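You operate a simulated robot arm through the tools that you are given. There is no shell and no other tool. Be economical: measure what you need, move in short steps, check, and stop when the job is done.

Carry out the task below with a simulated two-armed robot. There is one attempt and no reset: what you move stays moved.

## Task
Rewind all the tape onto the blue tape reel and put that reel in the white reel box.
Fine: switch the tape machine off, leave the hub unlocked, put the lid back on the box, and leave the brown reel box alone.

It is judged by the outcome, as a careful person would: the job done as asked, and still so three seconds after it is handed in. It fails if anything else is knocked over, pushed out of place, dropped, spilled or broken. Lids that push on must go on centred and level and be pressed home; caps that screw on are set level and turned clockwise until they are tight.

## Robot
Two 7-joint arms with two-finger parallel grippers on one trunk, on a base that drives. Base frame: it is fixed to the floor where the robot stands at the start and does not move with it; the origin is under the middle of the robot, x ahead of it, y to its left, z up. Units: m, rad, N and s.
The left shoulder is at the start at [0.05, 0.187, 1.16], the right one opposite. With the tool pointing down near the work surface each hand reaches from about 0.1 to 0.32 m from the robot's upright axis, wherever it stands, measured 20 degrees to its own side. Places, roughly: box [0.6, 0.7, 0.7]; left hub lock [0.8, -0.1, 0.9]; power switch of the tape machine [0.5, -0.6, 0.8]; top of the white cabinet [0.7, 0.4, 0.7]. Payload 3.43 kg a hand.
The tool frame of a hand sits at the grasp point between the pads (the TCP): z along the fingers, y along the line on which they close. The tips reach 0.03 m beyond it. The gripper opens to 0.094 m. The fingers are 0.028 m wide and 0.01 m thick; the gripper's body (0.05 by 0.096 m) begins 0.055 m behind the TCP.
Orientation is that of the tool frame in the base frame, as a unit quaternion [x, y, z, w]. With the fingers straight down and closing along the base's y, the tool's x points along the base's -x, its y along +y and its z along -z.

## Interface
- The arms move only by the tool jog_arm. It takes "left_motion", "right_motion" or both (then of equal length, played together; a hand with none holds still); each is a list of rows, each a list of 7 numbers: the turn, a rotation vector about the tool's x, y, z in units of 4 degrees (1.0 is 4 degrees), then the shift along the tool's x, y, z in units of 25 mm (1.0 is 25 mm), then the opening, from 0 (shut) to 1 (fully open). In form: [[rx, ry, rz, dx, dy, dz, fingers], ...]. A call has 1 to 8 rows; each row shifts and turns the commanded pose from where the row before left it, along the tool's axes as they then stand. A call with a number of a shift or a turn outside -1 to 1 is refused whole. Each row takes 0.2 s and may step no farther than 0.05 m and 0.15 rad from the row before; otherwise, or with a gripper value out of range, the whole call is refused. A pose out of reach is approached as far as the arm can. The call stops where the force on the tool passes 70 N (or 10 N more than at its start, if that is more) or the arm is blocked; 0.2 s more then pass. Each finger travels about 0.153 m/s and halts on what it meets, pressing with about 21 N; the grip force reading is that of the motor and also rises with nothing between the fingers. The clock runs only during rows and for 0.2 s after the last one: add rows that do not move to give the fingers time. The reply holds the time, the measured pose of the TCP, the force on the tool along the base axes, the opening and the grip force, in the units named above and with some noise, with the torque about the TCP (base axes, N m) and any sound that the robot's microphone picked up.
- Cameras (640 x 400 px; columns grow to the right, rows downward): "scene" is now at [0.1469, -0.0009, 1.3204]; the picture's right is [-0.01, -1.00, 0.00], its down [-0.58, 0.01, -0.82] and it looks along [0.82, -0.01, -0.58] (base axes); focal length 256 px, centre (320, 200). "left" rides on the left gripper at [0.076, -0.014, -0.102] in its tool frame; the picture's right is [0.18, 0.98, 0.00], its down [-0.75, 0.14, -0.64] and it looks along [-0.63, 0.12, 0.77] (tool axes); focal length 243 px, centre (320, 200). "right" rides on the right gripper at [0.076, 0.014, -0.102] in its tool frame; the picture's right is [-0.18, 0.98, 0.00], its down [-0.75, -0.14, -0.64] and it looks along [-0.63, -0.12, 0.77] (tool axes); focal length 243 px, centre (320, 200). There is no depth. A picture from a camera that has moved, and an enlarged one, comes with that camera's place and axes in the base frame and with its lens.
- capture(camera): a new picture of that camera. The clock stands still meanwhile.
- move_column(by): slides the trunk up (or, below 0, down) by that many m; the arms and the scene camera ride with it, the base frame stays. It gives what a move gives, with no picture.
- roll_base(legs): drives the robot by 1 to 6 legs, each [ahead, left, turn to the left] in m, m and rad, along the robot's own axes; the way and the turn of a leg run together, so that a leg with both is an arc; at most 1.5 m and 3.142 rad a leg. The arms and the cameras ride along, it lands a little off, and it stops where it bumps. It gives what a move gives.
- turn_head(pan, tilt): turns the head with the scene camera to pan (to the left, within 1.396 rad either way) and tilt (down, from -0.506 to 1.204), counted from straight ahead of the robot. It gives what a move gives.
- close_up(camera, box): a new picture of the part [left, top, right, bottom] of that camera's present view, enlarged. The clock stands still meanwhile.
- job_done(): hands the job in; it is judged then, once.

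Go step by step. Nothing tells you exact positions but the pictures and the camera data: compare them with the known pose of the tool, close in by small moves and look again before you grip or let go. The budget is 120 turns and 100 pictures, counting those below and the enlarged ones. Unless the task says otherwise, let go and move clear before handing in, and close with one line.

The tools are called after "Emit:" by a JSON object that holds its "name" and its "arguments". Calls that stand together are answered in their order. jog_arm: Moves the arms, as the interface text tells. Its arguments: {"type":"object","properties":{"left_motion":{"type":"array"},"right_motion":{"type":"array"}},"required":[]} The other tools are called the same way: move_column (by) slides the trunk up or down; roll_base (legs) drives the base; turn_head (pan, tilt) turns the head that bears the scene camera; capture (camera) takes a picture; close_up (camera, box) takes an enlarged picture of a part of a camera's view; job_done () hands the job in.

At the start:

```text
time: 0.0
left_tcp_pos: [0.4983, 0.2914, 1.1542]
left_tool_rot: [0.0, 1.0, 0.001, 0.0]
left_force: [-0.1, -0.6, -0.4]
left_moment: [0.0, -0.01, -0.03]
left_finger_gap: 0.0941
left_gripper_force: 0.0
right_tcp_pos: [0.3863, -0.1145, 1.1743]
right_tool_rot: [0.0, 1.0, 0.0, 0.0]
right_force: [-0.7, 0.6, 0.4]
right_moment: [0.01, -0.01, -0.01]
right_finger_gap: 0.0943
right_gripper_force: 0.1
trunk travel left (down, up): [-0.375, 0.057]
robot x, y, heading: [-0.0017, -0.0024, 0.004]
head pan, tilt: [-0.01, 0.618]
```

scene: 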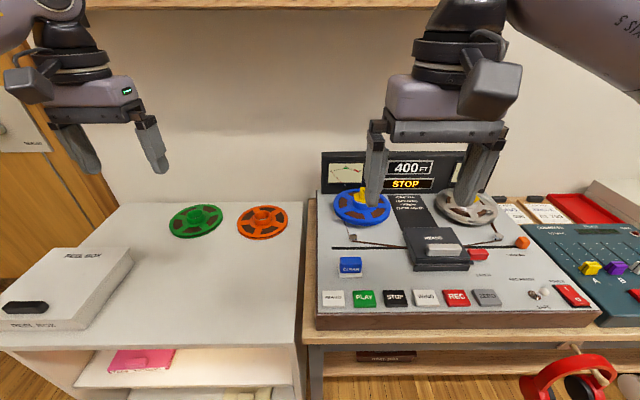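
right: 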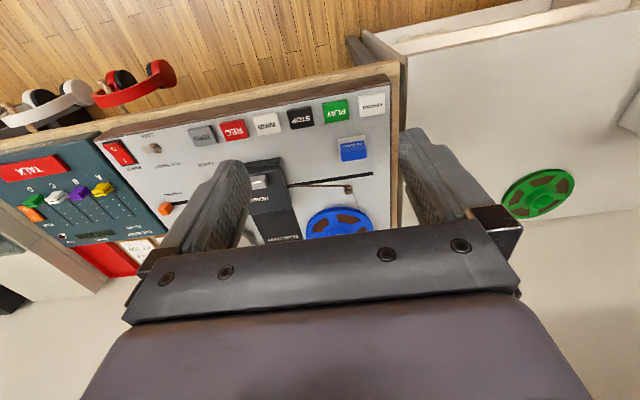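
left: 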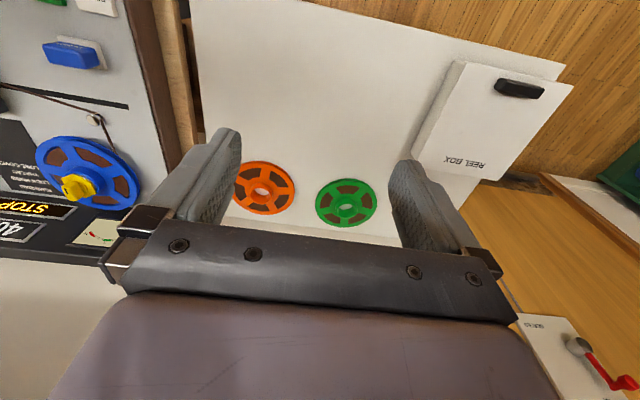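

I see a tape machine with a blue reel on the left hub, a grey reel on the right, and the white reel box on the cabinet at left. I'll look closer at the machine and the controls.

Emit:
{"name": "close_up", "arguments": {"camera": "scene", "box": [310, 140, 610, 330]}}

Emit:
{"name": "close_up", "arguments": {"camera": "scene", "box": [0, 190, 300, 380]}}

Emit:
{"name": "close_up", "arguments": {"camera": "right", "box": [80, 60, 420, 270]}}

```text
2.11 times, centred on (460, 235) of scene
camera zoom: at [0.1469, -0.0009, 1.3204], right [-0.01, -1.0, 0.0], down [-0.58, 0.01, -0.82], along [0.82, -0.01, -0.58], focal length 539 px, centre (25, 126)
```

zoom: 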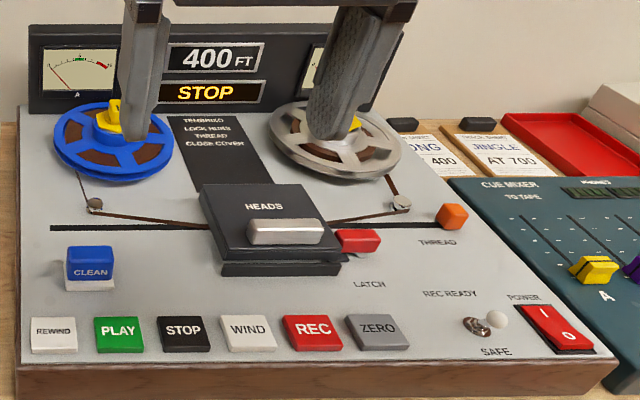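

```text
2.11 times, centred on (150, 285) of scene
camera zoom: at [0.1469, -0.0009, 1.3204], right [-0.01, -1.0, 0.0], down [-0.58, 0.01, -0.82], along [0.82, -0.01, -0.58], focal length 539 px, centre (678, 21)
```

zoom: 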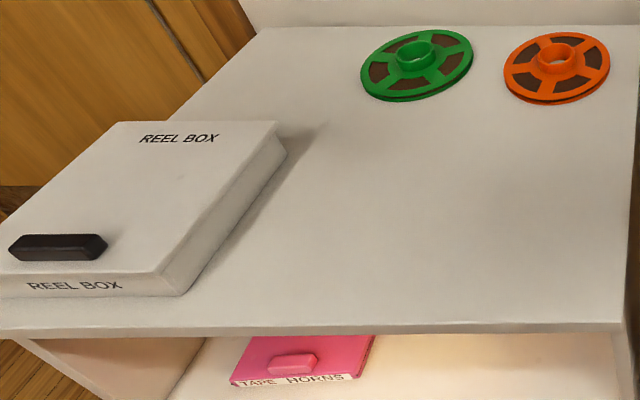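

```text
1.88 times, centred on (250, 165) of right
camera zoom: at [0.3108, -0.1009, 1.2771], right [0.18, 0.98, 0.0], down [0.75, -0.14, 0.64], along [0.63, -0.12, -0.77], focal length 457 px, centre (452, 266)
```

zoom: 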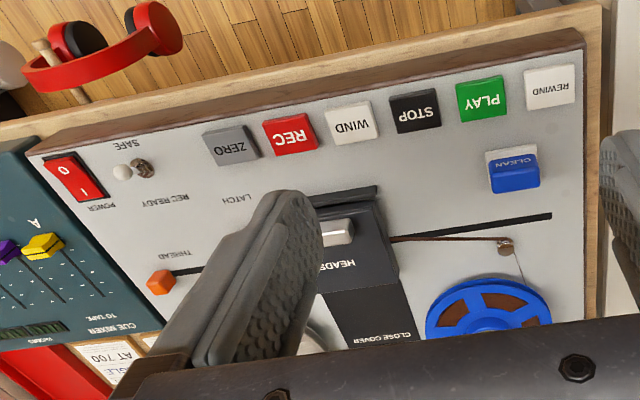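

The deck is at about z 0.815 and REWIND at about (0.477, -0.034, 0.822). I'll lower the trunk so the arms reach further, and shut the right fingers.

Emit:
{"name": "move_column", "arguments": {"by": -0.22}}

Emit:
{"name": "jog_arm", "arguments": {"right_motion": [[0, 0, 0, -0.8, 0.8, 0, 0], [0, 0, 0, -0.8, 0.8, 0, 0], [0, 0, 0, -0.8, 0.8, 0, 0], [0, 0, 0, -0.8, 0.8, 0, 0], [0, 0, 0, -0.4, 0, 0, 0]]}}

Emit:
{"name": "capture", "arguments": {"camera": "scene"}}

Emit:
{"name": "capture", "arguments": {"camera": "right"}}

```text
time: 2.3
left_tcp_pos: [0.4973, 0.2904, 0.9358]
left_tool_rot: [0.001, 1.0, 0.0, 0.0]
left_force: [0.3, -0.8, 0.0]
left_moment: [-0.01, 0.04, 0.03]
left_finger_gap: 0.0941
left_gripper_force: 0.0
right_tcp_pos: [0.3867, -0.1158, 0.9528]
right_tool_rot: [0.0, 1.0, 0.0, 0.0]
right_force: [0.3, 0.2, 0.4]
right_moment: [0.0, 0.01, -0.01]
right_finger_gap: 0.0938
right_gripper_force: 0.0
trunk travel left (down, up): [-0.155, 0.277]
robot x, y, heading: [0.0007, -0.0022, 0.003]
head pan, tilt: [-0.01, 0.618]
```

```text
time: 3.5
left_tcp_pos: [0.4982, 0.2914, 0.9344]
left_tool_rot: [-0.001, 1.0, 0.0, 0.0]
left_force: [0.9, -0.5, -0.6]
left_moment: [-0.02, -0.01, 0.0]
left_finger_gap: 0.0941
left_gripper_force: 0.2
right_tcp_pos: [0.4764, -0.0347, 0.9543]
right_tool_rot: [0.0, 1.0, 0.0, 0.0]
right_force: [0.1, -0.1, -1.1]
right_moment: [0.0, -0.01, -0.01]
right_finger_gap: 0.0
right_gripper_force: 20.9
trunk travel left (down, up): [-0.155, 0.277]
robot x, y, heading: [0.0004, -0.001, 0.001]
head pan, tilt: [-0.01, 0.618]
```

```text
93 pictures are left
camera scene: at [0.1469, -0.0009, 1.1004], right [-0.01, -1.0, 0.0], down [-0.58, 0.01, -0.82], along [0.82, -0.01, -0.58], focal length 256 px, centre (320, 200)
```

scene: 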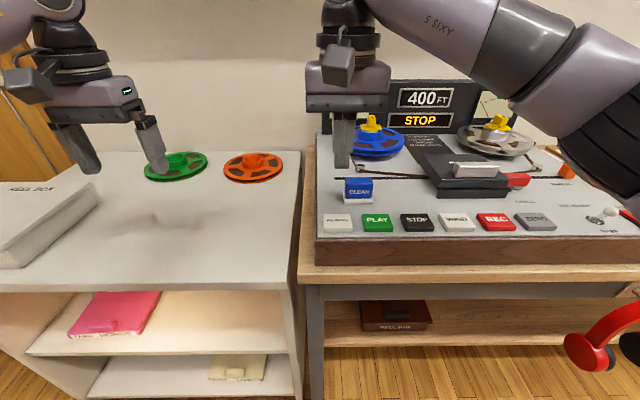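

```text
92 pictures are left
camera right: at [0.4004, -0.0208, 1.0579], right [0.18, 0.98, 0.0], down [0.75, -0.14, 0.64], along [0.63, -0.12, -0.77], focal length 243 px, centre (320, 200)
```

right: 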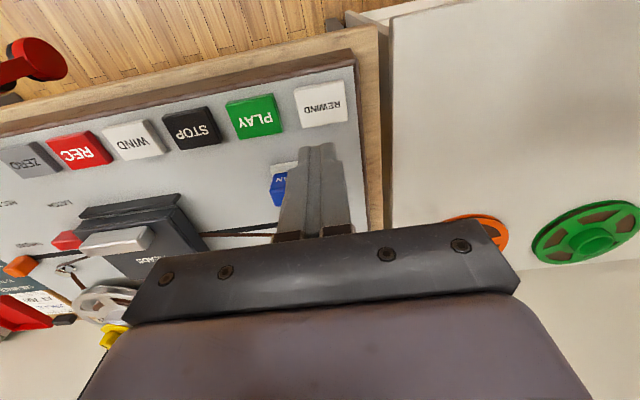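

REWIND checks out at (0.477, -0.034) and the brown reel box is on the lower shelf, which I'll leave alone. Descending onto the button.

Emit:
{"name": "jog_arm", "arguments": {"right_motion": [[0, 0, 0, 0, 0, 1, 0], [0, 0, 0, 0, 0, 1, 0], [0, 0, 0, 0, 0, 1, 0], [0, 0, 0, 0, 0, 0.9, 0], [0, 0, 0, 0, 0, 0.2, 0], [0, 0, 0, 0, 0, 0.1, 0]]}}

Emit:
{"name": "capture", "arguments": {"camera": "scene"}}

```text
time: 4.9
left_tcp_pos: [0.4975, 0.291, 0.9355]
left_tool_rot: [-0.002, 1.0, 0.0, 0.0]
left_force: [-0.8, -0.1, 0.9]
left_moment: [0.02, 0.0, -0.02]
left_finger_gap: 0.0939
left_gripper_force: 0.0
right_tcp_pos: [0.4769, -0.0351, 0.8491]
right_tool_rot: [0.0, 1.0, 0.0, -0.001]
right_force: [0.5, 0.9, 2.2]
right_moment: [0.02, 0.0, -0.03]
right_finger_gap: 0.0001
right_gripper_force: 21.4
trunk travel left (down, up): [-0.155, 0.277]
robot x, y, heading: [0.0036, 0.0036, 0.003]
head pan, tilt: [-0.01, 0.618]
```

```text
91 pictures are left
camera scene: at [0.1468, -0.0009, 1.1004], right [-0.01, -1.0, 0.0], down [-0.58, 0.01, -0.82], along [0.82, -0.01, -0.58], focal length 256 px, centre (320, 200)
```

scene: 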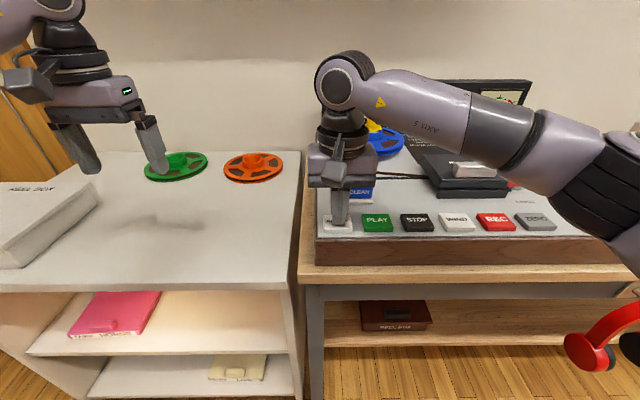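

The finger is just touching the button. I'll press a little further and then lift.

Emit:
{"name": "jog_arm", "arguments": {"right_motion": [[0, 0, 0, 0, 0, 0.1, 0], [0, 0, 0, 0, 0, 0.1, 0], [0, 0, 0, 0, 0, 0, 0]]}}

```text
time: 5.7
left_tcp_pos: [0.4974, 0.2911, 0.9348]
left_tool_rot: [-0.001, 1.0, 0.0, 0.001]
left_force: [0.5, -0.5, -0.4]
left_moment: [0.0, -0.02, 0.0]
left_finger_gap: 0.0941
left_gripper_force: 0.1
right_tcp_pos: [0.4756, -0.0357, 0.8454]
right_tool_rot: [0.001, 1.0, 0.001, 0.001]
right_force: [2.2, -0.2, 7.3]
right_moment: [-0.02, -0.05, 0.04]
right_finger_gap: 0.0
right_gripper_force: 21.0
trunk travel left (down, up): [-0.155, 0.277]
robot x, y, heading: [-0.0009, -0.0002, 0.002]
head pan, tilt: [-0.01, 0.618]
heard: click
```

It clicked. I'll lift the hand aside and watch.

Emit:
{"name": "jog_arm", "arguments": {"right_motion": [[0, 0, 0, 0, 0, -0.8, 0], [0, 0, 0, 0, 0, -1, 0], [0, 0, 0, 1, -0.5, -1, 0], [0, 0, 0, 1, -1, -1, 0], [0, 0, 0, 1, -1, 0, 0], [0, 0, 0, 1, -1, 0, 0]]}}

Emit:
{"name": "capture", "arguments": {"camera": "scene"}}

```text
time: 7.1
left_tcp_pos: [0.4968, 0.2898, 0.9359]
left_tool_rot: [0.0, 1.0, 0.0, 0.0]
left_force: [-0.2, 0.5, -0.2]
left_moment: [-0.01, 0.02, 0.01]
left_finger_gap: 0.0938
left_gripper_force: 0.0
right_tcp_pos: [0.3766, -0.1233, 0.9366]
right_tool_rot: [0.0, 1.0, 0.0, 0.001]
right_force: [-0.2, -0.3, 0.5]
right_moment: [0.01, -0.03, -0.01]
right_finger_gap: 0.0001
right_gripper_force: 20.6
trunk travel left (down, up): [-0.155, 0.277]
robot x, y, heading: [-0.0012, 0.0006, -0.004]
head pan, tilt: [-0.01, 0.618]
```

```text
90 pictures are left
camera scene: at [0.1468, -0.001, 1.1004], right [-0.01, -1.0, 0.0], down [-0.58, 0.01, -0.82], along [0.82, -0.01, -0.58], focal length 256 px, centre (320, 200)
```

scene: 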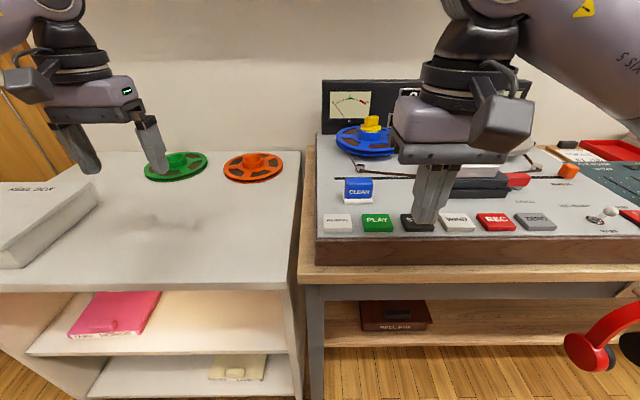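

The hand hides the counter, so I'll move it further right and higher.

Emit:
{"name": "jog_arm", "arguments": {"right_motion": [[0, 0, 0, 0, -1, -1, 0], [0, 0, 0, 0, -1, -1, 0], [0, 0, 0, 0, -1, 0, 0], [0, 0, 0, 0, -1, 0, 0], [0, 0, 0, 0, -1, 0, 0], [0, 0, 0, 0, -1, 0, 0], [0, 0, 0, 0, -1, 0, 0], [0, 0, 0, 0, -1, 0, 0]]}}

Emit:
{"name": "capture", "arguments": {"camera": "scene"}}

```text
time: 8.9
left_tcp_pos: [0.4987, 0.291, 0.9356]
left_tool_rot: [0.0, 1.0, 0.0, 0.001]
left_force: [-0.1, 0.7, -0.1]
left_moment: [-0.01, -0.01, 0.01]
left_finger_gap: 0.0941
left_gripper_force: 0.0
right_tcp_pos: [0.3763, -0.321, 0.9878]
right_tool_rot: [0.0, 1.0, -0.001, 0.0]
right_force: [0.1, 0.3, -0.2]
right_moment: [0.01, -0.01, 0.0]
right_finger_gap: 0.0
right_gripper_force: 21.3
trunk travel left (down, up): [-0.155, 0.277]
robot x, y, heading: [0.0013, 0.0002, -0.001]
head pan, tilt: [-0.01, 0.618]
```

```text
89 pictures are left
camera scene: at [0.1468, -0.001, 1.1004], right [-0.01, -1.0, 0.0], down [-0.58, 0.01, -0.82], along [0.82, -0.01, -0.58], focal length 256 px, centre (320, 200)
```

scene: 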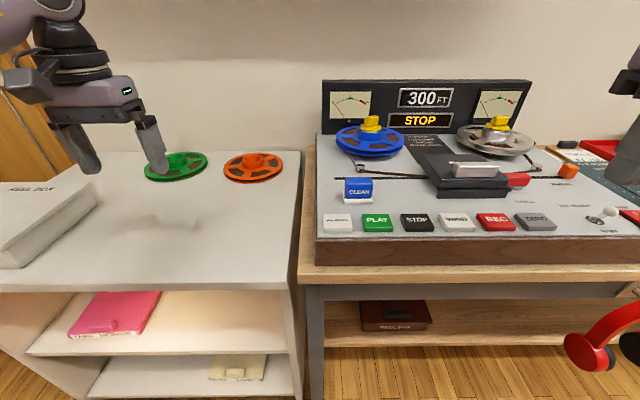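

The counter fell from 400 to 300 and it shows STOP. I'll look closely.

Emit:
{"name": "close_up", "arguments": {"camera": "scene", "box": [310, 70, 610, 240]}}

```text
2.13 times, centred on (460, 155) of scene
camera zoom: at [0.1468, -0.001, 1.1004], right [-0.01, -1.0, 0.0], down [-0.58, 0.01, -0.82], along [0.82, -0.01, -0.58], focal length 546 px, centre (21, 296)
```

zoom: 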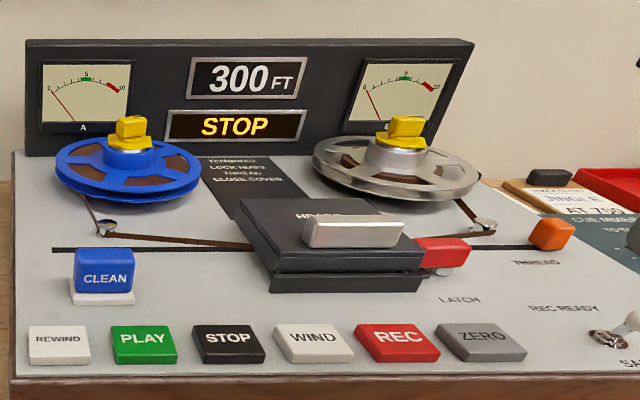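

It seems to rewind a step per press, or while held. I'll press again and hold longer.

Emit:
{"name": "jog_arm", "arguments": {"right_motion": [[0, 0, 0, 0, 1, 0, 0], [0, 0, 0, 0, 1, 0, 0], [0, 0, 0, 0, 1, 0, 0], [0, 0, 0, 0, 1, 0, 0], [0, 0, 0, 0, 1, 0, 0], [0, 0, 0, 0, 1, 0, 0], [0, 0, 0, 0, 1, 0, 0], [0, 0, 0, 0, 1, 0, 0]]}}

Emit:
{"name": "jog_arm", "arguments": {"right_motion": [[0, 0, 0, -1, 1, 0, 0], [0, 0, 0, -1, 1, 0, 0], [0, 0, 0, -1, 1, 0.4, 0], [0, 0, 0, -1, 0.44, 1, 0], [0, 0, 0, 0, 0, 1, 0], [0, 0, 0, 0, 0, 1, 0], [0, 0, 0, 0, 0, 1, 0], [0, 0, 0, 0, 0, 1, 0]]}}

```text
time: 10.7
left_tcp_pos: [0.4974, 0.2911, 0.935]
left_tool_rot: [-0.001, 1.0, -0.001, -0.001]
left_force: [-0.3, 0.7, -0.1]
left_moment: [-0.03, 0.0, 0.0]
left_finger_gap: 0.094
left_gripper_force: 0.0
right_tcp_pos: [0.376, -0.123, 0.988]
right_tool_rot: [0.001, 1.0, 0.0, 0.001]
right_force: [-0.4, -0.7, 0.3]
right_moment: [0.01, 0.0, -0.02]
right_finger_gap: 0.0001
right_gripper_force: 20.4
trunk travel left (down, up): [-0.155, 0.277]
robot x, y, heading: [0.0019, 0.0009, 0.001]
head pan, tilt: [-0.01, 0.618]
```

```text
time: 12.5
left_tcp_pos: [0.4983, 0.2899, 0.935]
left_tool_rot: [0.001, 1.0, 0.0, 0.001]
left_force: [0.5, -0.7, -0.1]
left_moment: [0.01, 0.0, -0.01]
left_finger_gap: 0.0941
left_gripper_force: 0.1
right_tcp_pos: [0.478, -0.0384, 0.8531]
right_tool_rot: [0.0, 1.0, 0.002, 0.0]
right_force: [0.4, -0.6, 0.0]
right_moment: [0.01, -0.02, 0.01]
right_finger_gap: 0.0
right_gripper_force: 21.1
trunk travel left (down, up): [-0.155, 0.277]
robot x, y, heading: [-0.0028, -0.0012, 0.001]
head pan, tilt: [-0.01, 0.618]
```

Emit:
{"name": "jog_arm", "arguments": {"right_motion": [[0, 0, 0, 0, 0.1, 0.2, 0], [0, 0, 0, 0, 0, 0.15, 0], [0, 0, 0, 0, 0, 0, 0], [0, 0, 0, 0, 0, 0, 0], [0, 0, 0, 0, 0, 0, 0], [0, 0, 0, 0, 0, 0, 0], [0, 0, 0, 0, 0, 0, 0], [0, 0, 0, 0, 0, 0, 0]]}}

Emit:
{"name": "jog_arm", "arguments": {"right_motion": [[0, 0, 0, 0, 0, 0, 0], [0, 0, 0, 0, 0, 0, 0], [0, 0, 0, 0, 0, 0, 0], [0, 0, 0, 0, 0, 0, 0], [0, 0, 0, 0, 0, 0, 0], [0, 0, 0, 0, 0, 0, 0], [0, 0, 0, 0, 0, 0, 0], [0, 0, 0, 0, 0, 0, 0]]}}

Emit:
{"name": "jog_arm", "arguments": {"right_motion": [[0, 0, 0, 0, 0, -0.5, 0], [0, 0, 0, 0, 0, -1, 0], [0, 0, 0, 0, 0, -1, 0], [0, 0, 0, 1, -1, -1, 0], [0, 0, 0, 1, -1, -1, 0], [0, 0, 0, 1, -1, -1, 0], [0, 0, 0, 1, -1, 0, 0], [0, 0, 0, 0, -1, 0, 0]]}}

Emit:
{"name": "capture", "arguments": {"camera": "scene"}}

```text
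time: 14.3
left_tcp_pos: [0.4982, 0.2905, 0.936]
left_tool_rot: [-0.002, 1.0, -0.001, 0.001]
left_force: [-0.1, -0.7, -0.7]
left_moment: [-0.02, -0.01, 0.01]
left_finger_gap: 0.0939
left_gripper_force: 0.1
right_tcp_pos: [0.4767, -0.0364, 0.8446]
right_tool_rot: [0.0, 1.0, 0.0, 0.0]
right_force: [2.0, -0.9, 7.3]
right_moment: [-0.03, -0.11, -0.03]
right_finger_gap: 0.0
right_gripper_force: 21.1
trunk travel left (down, up): [-0.155, 0.277]
robot x, y, heading: [-0.0016, -0.0024, 0.001]
head pan, tilt: [-0.01, 0.618]
heard: click
```

```text
time: 16.1
left_tcp_pos: [0.4969, 0.29, 0.9345]
left_tool_rot: [-0.001, 1.0, 0.0, 0.001]
left_force: [0.2, -1.0, -0.4]
left_moment: [-0.01, -0.03, -0.02]
left_finger_gap: 0.0938
left_gripper_force: 0.0
right_tcp_pos: [0.4761, -0.0346, 0.8448]
right_tool_rot: [0.0, 1.0, 0.0, 0.0]
right_force: [1.1, -0.6, 7.2]
right_moment: [0.02, -0.03, 0.02]
right_finger_gap: 0.0
right_gripper_force: 21.3
trunk travel left (down, up): [-0.155, 0.277]
robot x, y, heading: [0.0003, -0.0026, 0.002]
head pan, tilt: [-0.01, 0.618]
```

```text
time: 17.9
left_tcp_pos: [0.497, 0.2912, 0.9342]
left_tool_rot: [0.0, 1.0, -0.001, 0.0]
left_force: [0.0, 0.4, -0.3]
left_moment: [-0.03, 0.0, 0.0]
left_finger_gap: 0.0939
left_gripper_force: 0.0
right_tcp_pos: [0.3764, -0.159, 0.9833]
right_tool_rot: [0.0, 1.0, 0.0, 0.0]
right_force: [-0.6, -1.0, -0.3]
right_moment: [-0.01, 0.01, 0.02]
right_finger_gap: 0.0001
right_gripper_force: 21.2
trunk travel left (down, up): [-0.155, 0.277]
robot x, y, heading: [0.003, 0.0001, -0.006]
head pan, tilt: [-0.01, 0.618]
```

```text
87 pictures are left
camera scene: at [0.1468, -0.001, 1.1004], right [-0.01, -1.0, 0.0], down [-0.58, 0.01, -0.82], along [0.82, -0.01, -0.58], focal length 256 px, centre (320, 200)
```

scene: 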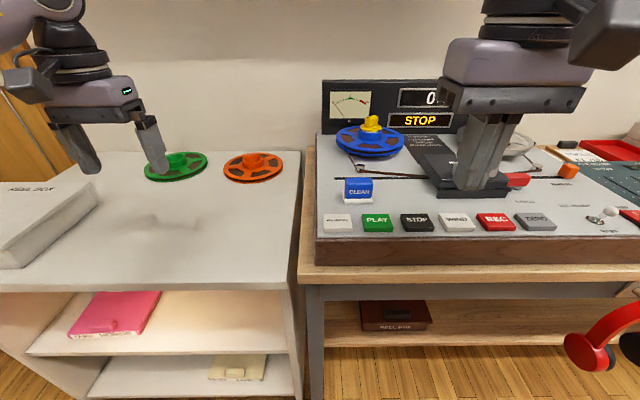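

The counter reads 0. I'll move the hand aside and check that the grey reel is really empty.

Emit:
{"name": "jog_arm", "arguments": {"right_motion": [[0, 0, 0, 0, -1, 0, 0], [0, 0, 0, 0, -1, 0, 0], [0, 0, 0, 0, -1, 0, 0], [0, 0, 0, 0, -1, 0, 0], [0, 0, 0, 0, -1, 0, 0], [0, 0, 0, 0, -1, 0, 0]]}}

Emit:
{"name": "close_up", "arguments": {"camera": "scene", "box": [310, 70, 610, 240]}}

```text
time: 19.3
left_tcp_pos: [0.4978, 0.2916, 0.9361]
left_tool_rot: [-0.001, 1.0, 0.0, 0.0]
left_force: [0.9, -1.1, -0.6]
left_moment: [0.0, 0.01, -0.02]
left_finger_gap: 0.0936
left_gripper_force: 0.1
right_tcp_pos: [0.3743, -0.3105, 0.9842]
right_tool_rot: [0.0, 1.0, 0.001, 0.0]
right_force: [0.3, 0.6, -0.3]
right_moment: [0.0, 0.02, 0.0]
right_finger_gap: 0.0001
right_gripper_force: 20.6
trunk travel left (down, up): [-0.155, 0.277]
robot x, y, heading: [0.0008, 0.0015, -0.002]
head pan, tilt: [-0.01, 0.618]
```

```text
2.13 times, centred on (460, 155) of scene
camera zoom: at [0.1468, -0.001, 1.1004], right [-0.01, -1.0, 0.0], down [-0.58, 0.01, -0.82], along [0.82, -0.01, -0.58], focal length 546 px, centre (21, 296)
```

zoom: 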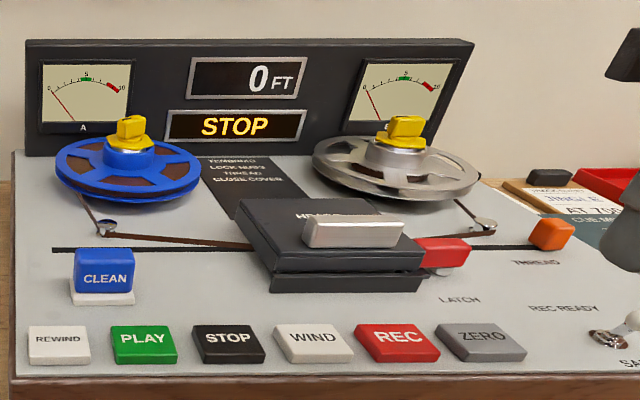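

The tape is still threaded and some brown remains on the grey reel, so I'll look from above with the right-hand camera before deciding on another press.

Emit:
{"name": "close_up", "arguments": {"camera": "right", "box": [320, 100, 640, 300]}}

Emit:
{"name": "close_up", "arguments": {"camera": "scene", "box": [445, 110, 585, 200]}}

Emit:
{"name": "close_up", "arguments": {"camera": "scene", "box": [320, 110, 460, 200]}}

```text
2.00 times, centred on (480, 200) of right
camera zoom: at [0.2991, -0.2958, 1.0877], right [0.18, 0.98, 0.0], down [0.75, -0.14, 0.64], along [0.63, -0.12, -0.77], focal length 485 px, centre (0, 200)
```

zoom: 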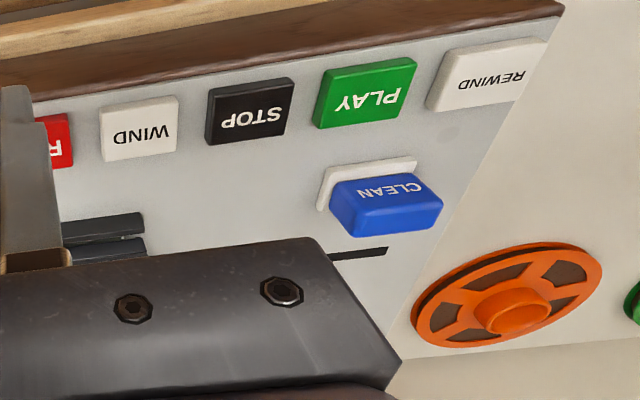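

```text
4.44 times, centred on (515, 155) of scene
camera zoom: at [0.1468, -0.001, 1.1004], right [-0.01, -1.0, 0.0], down [-0.58, 0.01, -0.82], along [0.82, -0.01, -0.58], focal length 1138 px, centre (-547, 400)
```

zoom: 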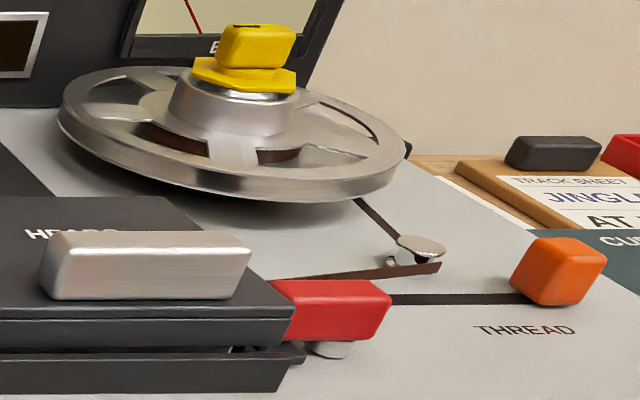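

```text
4.44 times, centred on (390, 155) of scene
camera zoom: at [0.1468, -0.001, 1.1004], right [-0.01, -1.0, 0.0], down [-0.58, 0.01, -0.82], along [0.82, -0.01, -0.58], focal length 1138 px, centre (9, 400)
```

zoom: 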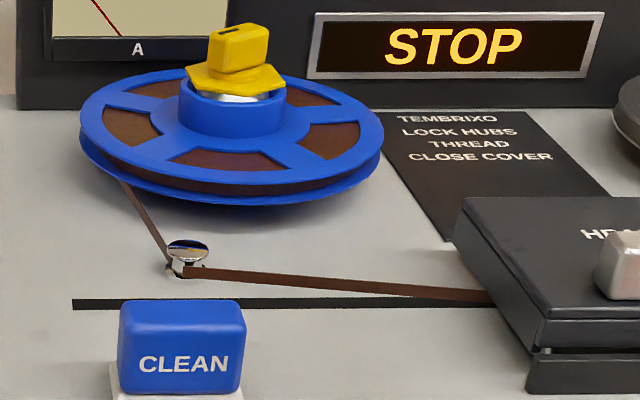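

There's still a little tape on the grey reel and the path is threaded. I'll press REWIND again and hold.

Emit:
{"name": "jog_arm", "arguments": {"right_motion": [[0, 0, 0, 0, 1, 0, 0], [0, 0, 0, 0, 1, 0, 0], [0, 0, 0, 0, 1, 0, 0], [0, 0, 0, 0, 1, 0, 0], [0, 0, 0, 0, 1, 0, 0], [0, 0, 0, 0, 1, 0, 0], [0, 0, 0, 0, 1, 0, 0], [0, 0, 0, 0, 1, 0, 0]]}}

Emit:
{"name": "jog_arm", "arguments": {"right_motion": [[0, 0, 0, -1, 1, 0, 0], [0, 0, 0, -1, 1, 0, 0], [0, 0, 0, -1, 1, 0.25, 0], [0, 0, 0, -1.0, 0.1, 1, 0], [0, 0, 0, -0.08, 0, 1, 0], [0, 0, 0, 0, 0, 1, 0], [0, 0, 0, 0, 0, 1, 0], [0, 0, 0, 0, 0, 1, 0]]}}

Emit:
{"name": "jog_arm", "arguments": {"right_motion": [[0, 0, 0, 0, 0, 0.2, 0], [0, 0, 0, 0, 0, 0.15, 0], [0, 0, 0, 0, 0, 0, 0], [0, 0, 0, 0, 0, 0, 0], [0, 0, 0, 0, 0, 0, 0], [0, 0, 0, 0, 0, 0, 0], [0, 0, 0, 0, 0, 0, 0], [0, 0, 0, 0, 0, 0, 0]]}}

Emit:
{"name": "jog_arm", "arguments": {"right_motion": [[0, 0, 0, 0, 0, 0, 0], [0, 0, 0, 0, 0, 0, 0], [0, 0, 0, 0, 0, 0, 0], [0, 0, 0, 0, 0, 0, 0], [0, 0, 0, 0, 0, 0, 0], [0, 0, 0, 0, 0, 0, 0], [0, 0, 0, 0, 0, 0, 0], [0, 0, 0, 0, 0, 0, 0]]}}

Emit:
{"name": "capture", "arguments": {"camera": "scene"}}

```text
time: 21.1
left_tcp_pos: [0.4978, 0.2905, 0.9353]
left_tool_rot: [-0.002, 1.0, 0.0, -0.001]
left_force: [-0.2, -0.6, 1.1]
left_moment: [-0.01, -0.01, -0.03]
left_finger_gap: 0.094
left_gripper_force: 0.2
right_tcp_pos: [0.377, -0.1101, 0.9825]
right_tool_rot: [0.0, 1.0, -0.001, 0.0]
right_force: [-0.7, 0.6, 0.0]
right_moment: [-0.02, 0.03, -0.01]
right_finger_gap: 0.0
right_gripper_force: 21.1
trunk travel left (down, up): [-0.155, 0.277]
robot x, y, heading: [0.0002, -0.0006, -0.003]
head pan, tilt: [-0.01, 0.618]
```

```text
time: 22.9
left_tcp_pos: [0.4972, 0.2906, 0.9356]
left_tool_rot: [0.0, 1.0, 0.0, 0.0]
left_force: [0.7, -0.6, 0.1]
left_moment: [0.01, 0.01, -0.01]
left_finger_gap: 0.0941
left_gripper_force: 0.1
right_tcp_pos: [0.4783, -0.0313, 0.8495]
right_tool_rot: [0.0, 1.0, 0.001, 0.001]
right_force: [0.1, -0.5, 1.7]
right_moment: [-0.02, 0.02, -0.02]
right_finger_gap: 0.0002
right_gripper_force: 21.2
trunk travel left (down, up): [-0.155, 0.277]
robot x, y, heading: [0.0026, -0.0027, -0.002]
head pan, tilt: [-0.01, 0.618]
```

```text
time: 24.7
left_tcp_pos: [0.4964, 0.2908, 0.9353]
left_tool_rot: [0.0, 1.0, 0.0, 0.001]
left_force: [0.3, 0.3, -0.5]
left_moment: [-0.01, -0.01, -0.02]
left_finger_gap: 0.0941
left_gripper_force: 0.1
right_tcp_pos: [0.4769, -0.0318, 0.8406]
right_tool_rot: [0.001, 1.0, 0.002, 0.001]
right_force: [4.0, 2.0, 14.1]
right_moment: [0.1, -0.12, -0.06]
right_finger_gap: 0.0002
right_gripper_force: 20.6
trunk travel left (down, up): [-0.155, 0.277]
robot x, y, heading: [-0.0003, -0.0034, -0.003]
head pan, tilt: [-0.01, 0.618]
heard: click
```

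```text
time: 26.5
left_tcp_pos: [0.4982, 0.2911, 0.9362]
left_tool_rot: [0.0, 1.0, 0.0, 0.001]
left_force: [0.3, -0.1, -0.1]
left_moment: [0.03, 0.03, 0.01]
left_finger_gap: 0.0938
left_gripper_force: 0.1
right_tcp_pos: [0.4776, -0.0324, 0.8421]
right_tool_rot: [0.0, 1.0, -0.001, 0.001]
right_force: [3.2, 2.5, 14.4]
right_moment: [0.03, -0.07, 0.01]
right_finger_gap: 0.0
right_gripper_force: 21.0
trunk travel left (down, up): [-0.155, 0.277]
robot x, y, heading: [-0.0009, -0.0019, -0.004]
head pan, tilt: [-0.01, 0.618]
```

```text
82 pictures are left
camera scene: at [0.1461, -0.0008, 1.1005], right [-0.01, -1.0, 0.0], down [-0.58, 0.01, -0.82], along [0.82, -0.01, -0.58], focal length 256 px, centre (320, 200)
```

scene: 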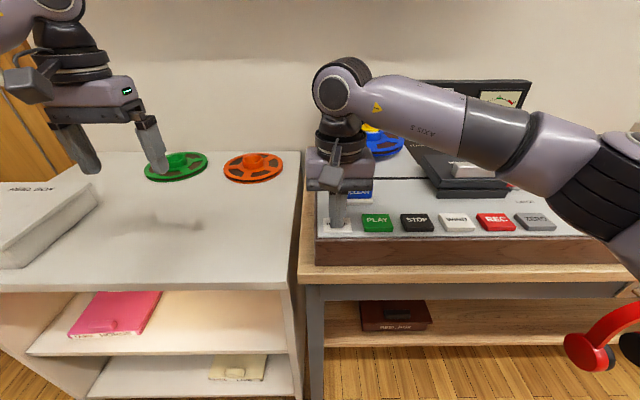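

Releasing and moving aside to read the display.

Emit:
{"name": "jog_arm", "arguments": {"right_motion": [[0, 0, 0, 0, 0, -0.6, 0], [0, 0, 0, 0, 0, -1, 0], [0, 0, 0, 0, 0, -1, 0], [0, 0, 0, 1, -1, -1, 0], [0, 0, 0, 1, -1, -1, 0], [0, 0, 0, 1, -1, -1, 0], [0, 0, 0, 1, -1, 0, 0], [0, 0, 0, 0, -1, 0, 0]]}}

Emit:
{"name": "jog_arm", "arguments": {"right_motion": [[0, 0, 0, 0, -1, 0, 0], [0, 0, 0, 0, -1, 0, 0], [0, 0, 0, 0, -1, 0, 0], [0, 0, 0, 0, -1, 0, 0], [0, 0, 0, 0, -1, 0, 0], [0, 0, 0, 0, -1, 0, 0]]}}

Emit:
{"name": "close_up", "arguments": {"camera": "scene", "box": [310, 70, 610, 240]}}

Emit:
{"name": "close_up", "arguments": {"camera": "scene", "box": [445, 110, 585, 200]}}

```text
time: 28.3
left_tcp_pos: [0.4978, 0.2912, 0.935]
left_tool_rot: [-0.001, 1.0, 0.0, 0.0]
left_force: [-0.7, -0.1, -0.2]
left_moment: [0.01, -0.03, 0.03]
left_finger_gap: 0.0941
left_gripper_force: 0.1
right_tcp_pos: [0.3779, -0.1581, 0.9829]
right_tool_rot: [0.0, 1.0, 0.0, 0.0]
right_force: [0.6, 0.6, 0.2]
right_moment: [-0.04, -0.01, 0.03]
right_finger_gap: 0.0001
right_gripper_force: 21.3
trunk travel left (down, up): [-0.155, 0.277]
robot x, y, heading: [-0.0011, -0.0003, -0.001]
head pan, tilt: [-0.01, 0.618]
```

```text
time: 29.7
left_tcp_pos: [0.4987, 0.2907, 0.9348]
left_tool_rot: [0.0, 1.0, 0.001, 0.0]
left_force: [0.4, -0.1, -0.3]
left_moment: [0.01, -0.02, -0.03]
left_finger_gap: 0.0938
left_gripper_force: 0.1
right_tcp_pos: [0.3775, -0.3099, 0.9829]
right_tool_rot: [0.0, 1.0, 0.0, 0.0]
right_force: [0.8, 0.3, 0.3]
right_moment: [-0.03, 0.01, 0.01]
right_finger_gap: 0.0001
right_gripper_force: 21.1
trunk travel left (down, up): [-0.155, 0.277]
robot x, y, heading: [-0.0036, -0.0012, -0.003]
head pan, tilt: [-0.01, 0.618]
```

```text
2.13 times, centred on (460, 155) of scene
camera zoom: at [0.1468, -0.001, 1.1004], right [-0.01, -1.0, 0.0], down [-0.58, 0.01, -0.82], along [0.82, -0.01, -0.58], focal length 546 px, centre (21, 296)
```

zoom: 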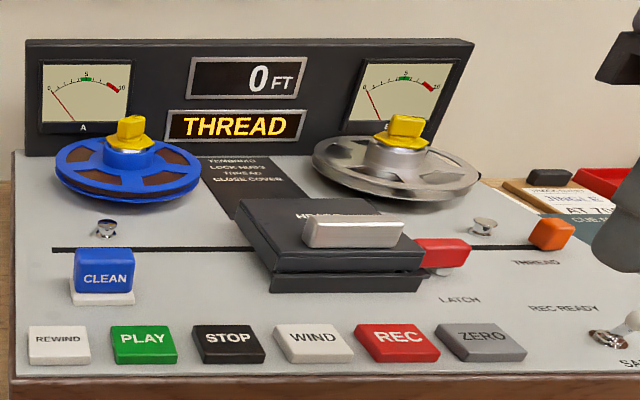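

```text
4.44 times, centred on (515, 155) of scene
camera zoom: at [0.1468, -0.001, 1.1004], right [-0.01, -1.0, 0.0], down [-0.58, 0.01, -0.82], along [0.82, -0.01, -0.58], focal length 1138 px, centre (-547, 400)
```

zoom: 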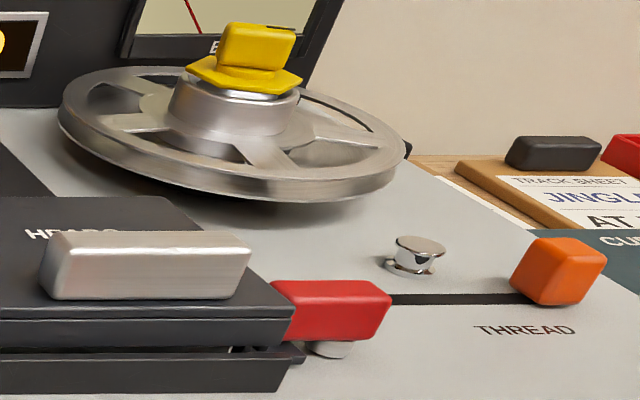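

All the tape is off the grey reel and the display shows THREAD. Next I'll switch off the power: drive right 0.4 m so the right hand comes over the power rocker.

Emit:
{"name": "roll_base", "arguments": {"legs": [[0, -0.4, 0]]}}

Emit:
{"name": "capture", "arguments": {"camera": "scene"}}

Emit:
{"name": "capture", "arguments": {"camera": "right"}}

```text
time: 33.8
left_tcp_pos: [0.4996, -0.113, 0.935]
left_tool_rot: [0.003, 1.0, 0.0, 0.0]
left_force: [1.1, -0.2, -0.2]
left_moment: [-0.04, -0.01, 0.02]
left_finger_gap: 0.0937
left_gripper_force: 0.0
right_tcp_pos: [0.373, -0.711, 0.9824]
right_tool_rot: [0.005, 1.0, 0.001, -0.001]
right_force: [0.5, -1.2, 0.0]
right_moment: [0.02, 0.01, -0.01]
right_finger_gap: 0.0
right_gripper_force: 20.5
trunk travel left (down, up): [-0.155, 0.277]
robot x, y, heading: [-0.0011, -0.4012, -0.01]
head pan, tilt: [-0.01, 0.618]
```

```text
79 pictures are left
camera scene: at [0.1453, -0.4022, 1.1004], right [-0.02, -1.0, 0.0], down [-0.58, 0.01, -0.82], along [0.82, -0.02, -0.58], focal length 256 px, centre (320, 200)
```

scene: 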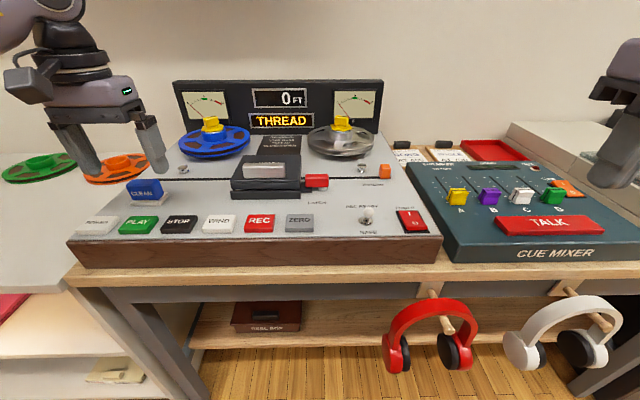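

```text
78 pictures are left
camera right: at [0.2979, -0.6969, 1.0861], right [0.19, 0.98, 0.0], down [0.75, -0.15, 0.64], along [0.63, -0.12, -0.77], focal length 243 px, centre (320, 200)
```

right: 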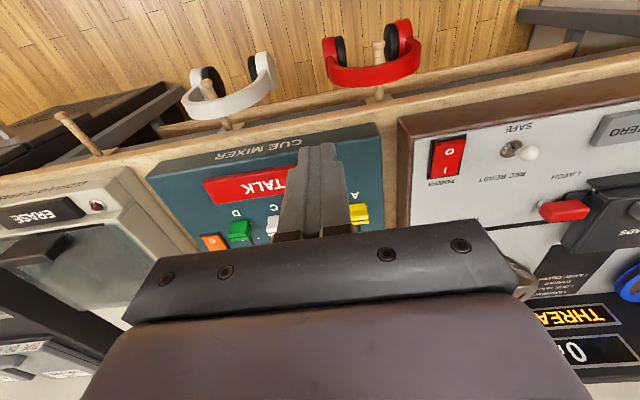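

Emit:
{"name": "close_up", "arguments": {"camera": "scene", "box": [360, 190, 450, 250]}}

Emit:
{"name": "close_up", "arguments": {"camera": "right", "box": [400, 110, 520, 200]}}

```text
6.67 times, centred on (405, 220) of scene
camera zoom: at [0.1453, -0.4022, 1.1004], right [-0.02, -1.0, 0.0], down [-0.58, 0.01, -0.82], along [0.82, -0.02, -0.58], focal length 1707 px, centre (-247, 67)
```

zoom: 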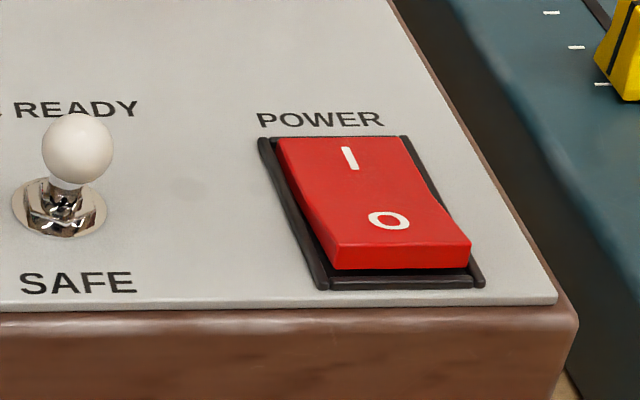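

```text
4.44 times, centred on (460, 155) of right
camera zoom: at [0.2979, -0.6969, 1.0861], right [0.19, 0.98, 0.0], down [0.75, -0.15, 0.64], along [0.63, -0.12, -0.77], focal length 1078 px, centre (-302, 400)
```

zoom: 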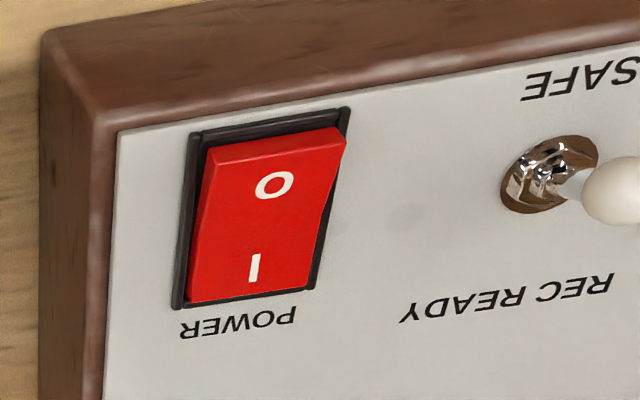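

The rocker is ON (O end raised), at about (0.455, -0.569). Moving the right hand over the O end.

Emit:
{"name": "jog_arm", "arguments": {"right_motion": [[0, 0, 0, -0.8, 1, 0, 0], [0, 0, 0, -0.8, 1, 0, 0], [0, 0, 0, -0.8, 1, 0, 0], [0, 0, 0, -0.8, 1, 0, 0], [0, 0, 0, 0, 1, 1, 0], [0, 0, 0, 0, 0.68, 1, 0], [0, 0, 0, 0, 0, 1, 0], [0, 0, 0, 0, 0, 1, 0]]}}

Emit:
{"name": "capture", "arguments": {"camera": "right"}}

Emit:
{"name": "close_up", "arguments": {"camera": "scene", "box": [340, 150, 460, 250]}}

```text
time: 35.6
left_tcp_pos: [0.4987, -0.1128, 0.9343]
left_tool_rot: [0.003, 1.0, 0.0, -0.001]
left_force: [0.2, 0.5, 0.3]
left_moment: [0.0, 0.01, 0.0]
left_finger_gap: 0.0942
left_gripper_force: 0.0
right_tcp_pos: [0.4558, -0.5712, 0.8826]
right_tool_rot: [0.005, 1.0, 0.0, 0.0]
right_force: [-0.1, -0.1, 0.1]
right_moment: [0.02, 0.01, -0.02]
right_finger_gap: 0.0
right_gripper_force: 21.0
trunk travel left (down, up): [-0.155, 0.277]
robot x, y, heading: [-0.0047, -0.4004, -0.009]
head pan, tilt: [-0.01, 0.618]
```

```text
75 pictures are left
camera right: at [0.3793, -0.5552, 0.9862], right [0.19, 0.98, 0.0], down [0.75, -0.15, 0.64], along [0.63, -0.12, -0.77], focal length 243 px, centre (320, 200)
```

right: 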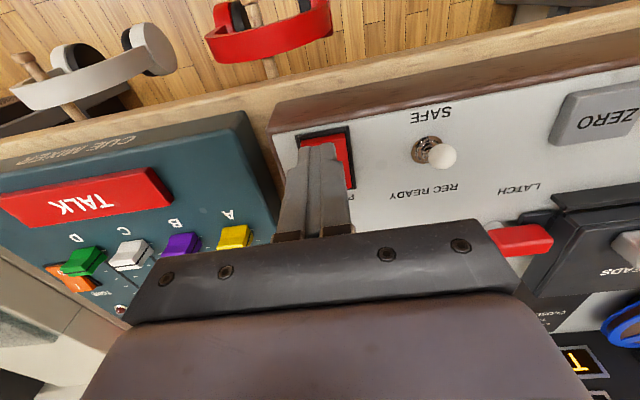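

```text
4.00 times, centred on (400, 200) of scene
camera zoom: at [0.1453, -0.4022, 1.1004], right [-0.02, -1.0, 0.0], down [-0.58, 0.01, -0.82], along [0.82, -0.02, -0.58], focal length 1024 px, centre (0, 200)
```

zoom: 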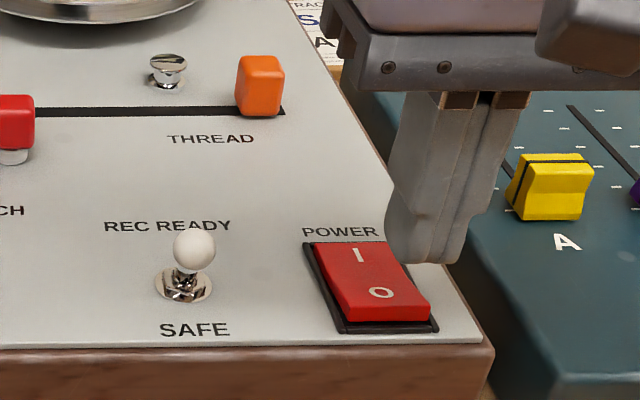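

The tip is slightly right of the O, so I'll shift 8 mm left and press down gently.

Emit:
{"name": "jog_arm", "arguments": {"right_motion": [[0, 0, 0, 0, 0.32, 0.4, 0], [0, 0, 0, 0, 0, 0.3, 0], [0, 0, 0, 0, 0, 0.2, 0], [0, 0, 0, 0, 0, 0.1, 0], [0, 0, 0, 0, 0, 0.1, 0]]}}

Emit:
{"name": "close_up", "arguments": {"camera": "scene", "box": [340, 150, 460, 250]}}

```text
time: 36.8
left_tcp_pos: [0.4975, -0.1137, 0.9352]
left_tool_rot: [0.003, 1.0, 0.0, 0.0]
left_force: [0.5, -0.5, 0.3]
left_moment: [-0.01, 0.01, 0.01]
left_finger_gap: 0.0943
left_gripper_force: 0.2
right_tcp_pos: [0.4557, -0.5614, 0.8556]
right_tool_rot: [0.004, 1.0, 0.0, 0.001]
right_force: [-1.0, -0.1, 0.1]
right_moment: [0.02, 0.03, -0.04]
right_finger_gap: 0.0
right_gripper_force: 21.6
trunk travel left (down, up): [-0.155, 0.277]
robot x, y, heading: [0.0023, -0.3988, -0.014]
head pan, tilt: [-0.01, 0.618]
```

```text
4.00 times, centred on (400, 200) of scene
camera zoom: at [0.1453, -0.4021, 1.1004], right [-0.02, -1.0, 0.0], down [-0.58, 0.01, -0.82], along [0.82, -0.02, -0.58], focal length 1024 px, centre (0, 200)
```

zoom: 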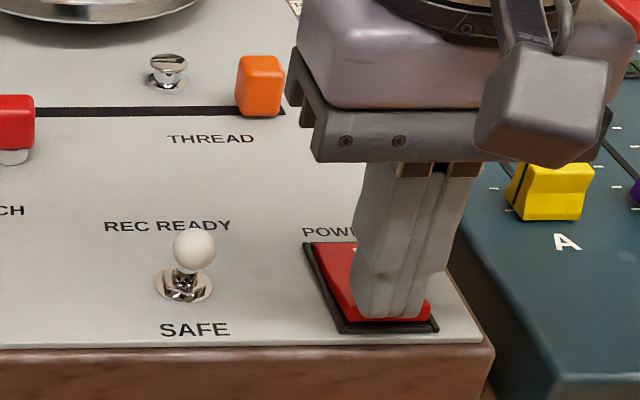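

Emit:
{"name": "jog_arm", "arguments": {"right_motion": [[0, 0, 0, 0, 0, 0.12, 0], [0, 0, 0, 0, 0, 0.12, 0], [0, 0, 0, 0, 0, 0.12, 0], [0, 0, 0, 0, 0, 0.12, 0]]}}

Emit:
{"name": "close_up", "arguments": {"camera": "scene", "box": [150, 80, 450, 250]}}

```text
time: 37.8
left_tcp_pos: [0.4975, -0.1132, 0.9369]
left_tool_rot: [0.004, 1.0, 0.0, 0.001]
left_force: [0.7, -0.2, 0.3]
left_moment: [0.06, -0.02, 0.01]
left_finger_gap: 0.094
left_gripper_force: 0.0
right_tcp_pos: [0.4559, -0.5611, 0.8468]
right_tool_rot: [0.005, 1.0, 0.001, 0.004]
right_force: [-0.7, -2.5, 18.1]
right_moment: [-0.13, -0.24, 0.13]
right_finger_gap: 0.0
right_gripper_force: 21.0
trunk travel left (down, up): [-0.155, 0.277]
robot x, y, heading: [-0.004, -0.4002, -0.006]
head pan, tilt: [-0.01, 0.618]
```

```text
2.13 times, centred on (300, 165) of scene
camera zoom: at [0.1441, -0.402, 1.1009], right [-0.02, -1.0, 0.0], down [-0.58, 0.01, -0.82], along [0.82, -0.02, -0.58], focal length 546 px, centre (363, 275)
```

zoom: 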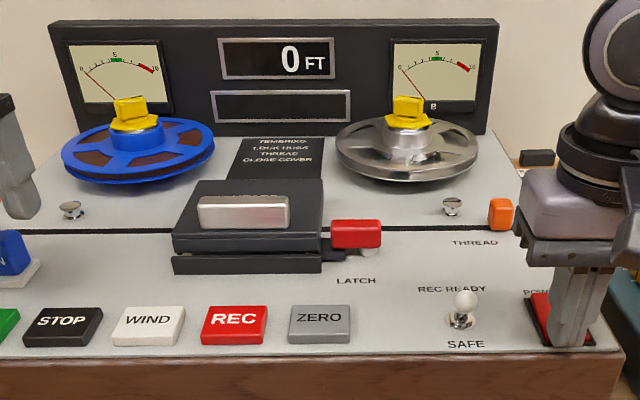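

The status lamp went dark. I'll lift and check the rocker.

Emit:
{"name": "jog_arm", "arguments": {"right_motion": [[0, 0, 0, 0, 0, 0.1, 0], [0, 0, 0, 0, 0, -0.6, 0], [0, 0, 0, 0, 0, -1, 0], [0, 0, 0, 0, 0, -1, 0], [0, 0, 0, 0.5, -1, -1, 0], [0, 0, 0, 0.5, -1, -1, 0], [0, 0, 0, 0.5, -1, 0, 0]]}}

Emit:
{"name": "close_up", "arguments": {"camera": "scene", "box": [200, 80, 450, 250]}}

Emit:
{"name": "close_up", "arguments": {"camera": "scene", "box": [360, 190, 450, 250]}}

```text
time: 39.4
left_tcp_pos: [0.4994, -0.1138, 0.9342]
left_tool_rot: [0.003, 1.0, 0.0, -0.001]
left_force: [0.5, 0.4, 0.2]
left_moment: [0.0, 0.0, -0.02]
left_finger_gap: 0.0941
left_gripper_force: 0.0
right_tcp_pos: [0.4159, -0.6372, 0.9575]
right_tool_rot: [0.004, 1.0, 0.0, 0.0]
right_force: [0.5, 0.1, 0.1]
right_moment: [-0.07, -0.03, -0.01]
right_finger_gap: 0.0
right_gripper_force: 21.0
trunk travel left (down, up): [-0.155, 0.277]
robot x, y, heading: [0.0012, -0.4008, -0.009]
head pan, tilt: [-0.01, 0.618]
```

```text
2.35 times, centred on (325, 165) of scene
camera zoom: at [0.1452, -0.4022, 1.1004], right [-0.02, -1.0, 0.0], down [-0.58, 0.01, -0.82], along [0.82, -0.02, -0.58], focal length 602 px, centre (308, 282)
```

zoom: 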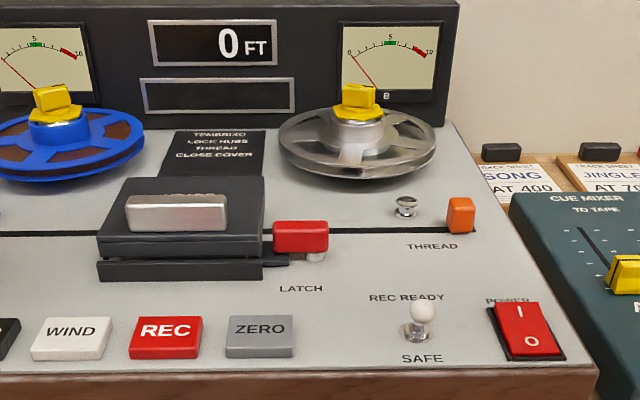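

```text
6.67 times, centred on (405, 220) of scene
camera zoom: at [0.1452, -0.4022, 1.1004], right [-0.02, -1.0, 0.0], down [-0.58, 0.01, -0.82], along [0.82, -0.02, -0.58], focal length 1707 px, centre (-247, 67)
```

zoom: 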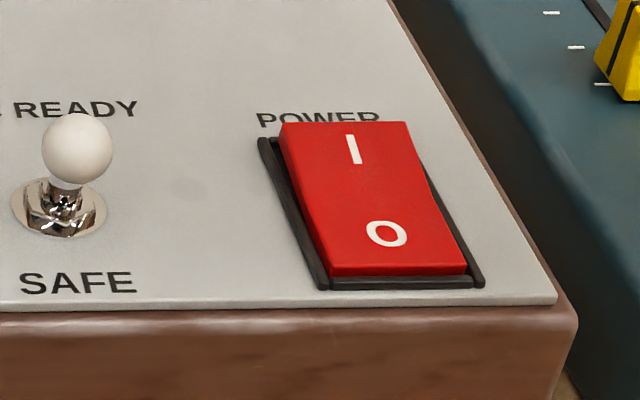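

The power is off. Now the hub lock: I'll stretch the left hand forward at a safe height to see how far it reaches.

Emit:
{"name": "jog_arm", "arguments": {"left_motion": [[0, 0, 0, 0, 0, -1, 1], [0, 0, 0, 0, 0, -1, 1], [0, 0, 0, 0, 0, -1, 1], [0, 0, 0, -1, 0, -0.5, 1], [0, 0, 0, -1, 0, 0, 1], [0, 0, 0, -1, 0, 0, 1], [0, 0, 0, -1, 0, 0, 1], [0, 0, 0, -1, 0, 0, 1]]}}

Emit:
{"name": "capture", "arguments": {"camera": "left"}}

Emit:
{"name": "capture", "arguments": {"camera": "scene"}}

```text
time: 41.2
left_tcp_pos: [0.5756, -0.1202, 1.005]
left_tool_rot: [0.004, 1.0, 0.0, 0.002]
left_force: [0.1, 0.8, 0.5]
left_moment: [0.01, 0.03, -0.01]
left_finger_gap: 0.094
left_gripper_force: 0.0
left hand out of reach, approached as far as the arm can: row 6, 7, 8
right_tcp_pos: [0.417, -0.6373, 0.957]
right_tool_rot: [0.004, 1.0, 0.0, 0.0]
right_force: [-0.2, 0.7, -0.2]
right_moment: [0.02, 0.02, -0.01]
right_finger_gap: 0.0
right_gripper_force: 21.2
trunk travel left (down, up): [-0.155, 0.277]
robot x, y, heading: [-0.0022, -0.3985, -0.008]
head pan, tilt: [-0.01, 0.618]
```

```text
69 pictures are left
camera left: at [0.4977, -0.1336, 1.1077], right [-0.18, 0.98, 0.0], down [0.75, 0.14, 0.64], along [0.63, 0.11, -0.76], focal length 243 px, centre (320, 200)
```

left: 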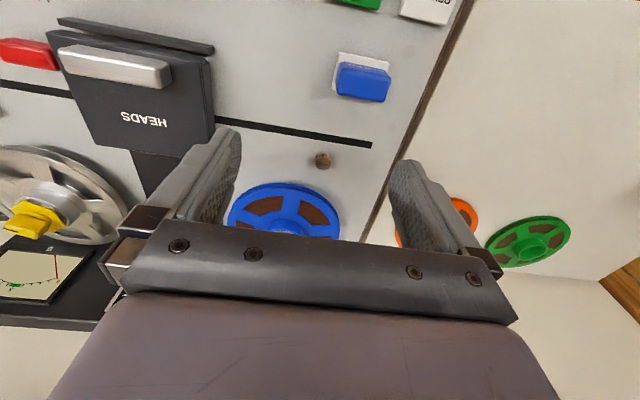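

```text
68 pictures are left
camera scene: at [0.1451, -0.4021, 1.1004], right [-0.02, -1.0, 0.0], down [-0.58, 0.01, -0.82], along [0.82, -0.02, -0.58], focal length 256 px, centre (320, 200)
```

scene: 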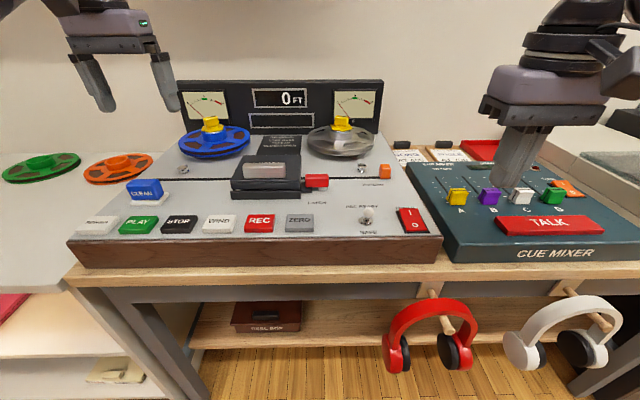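

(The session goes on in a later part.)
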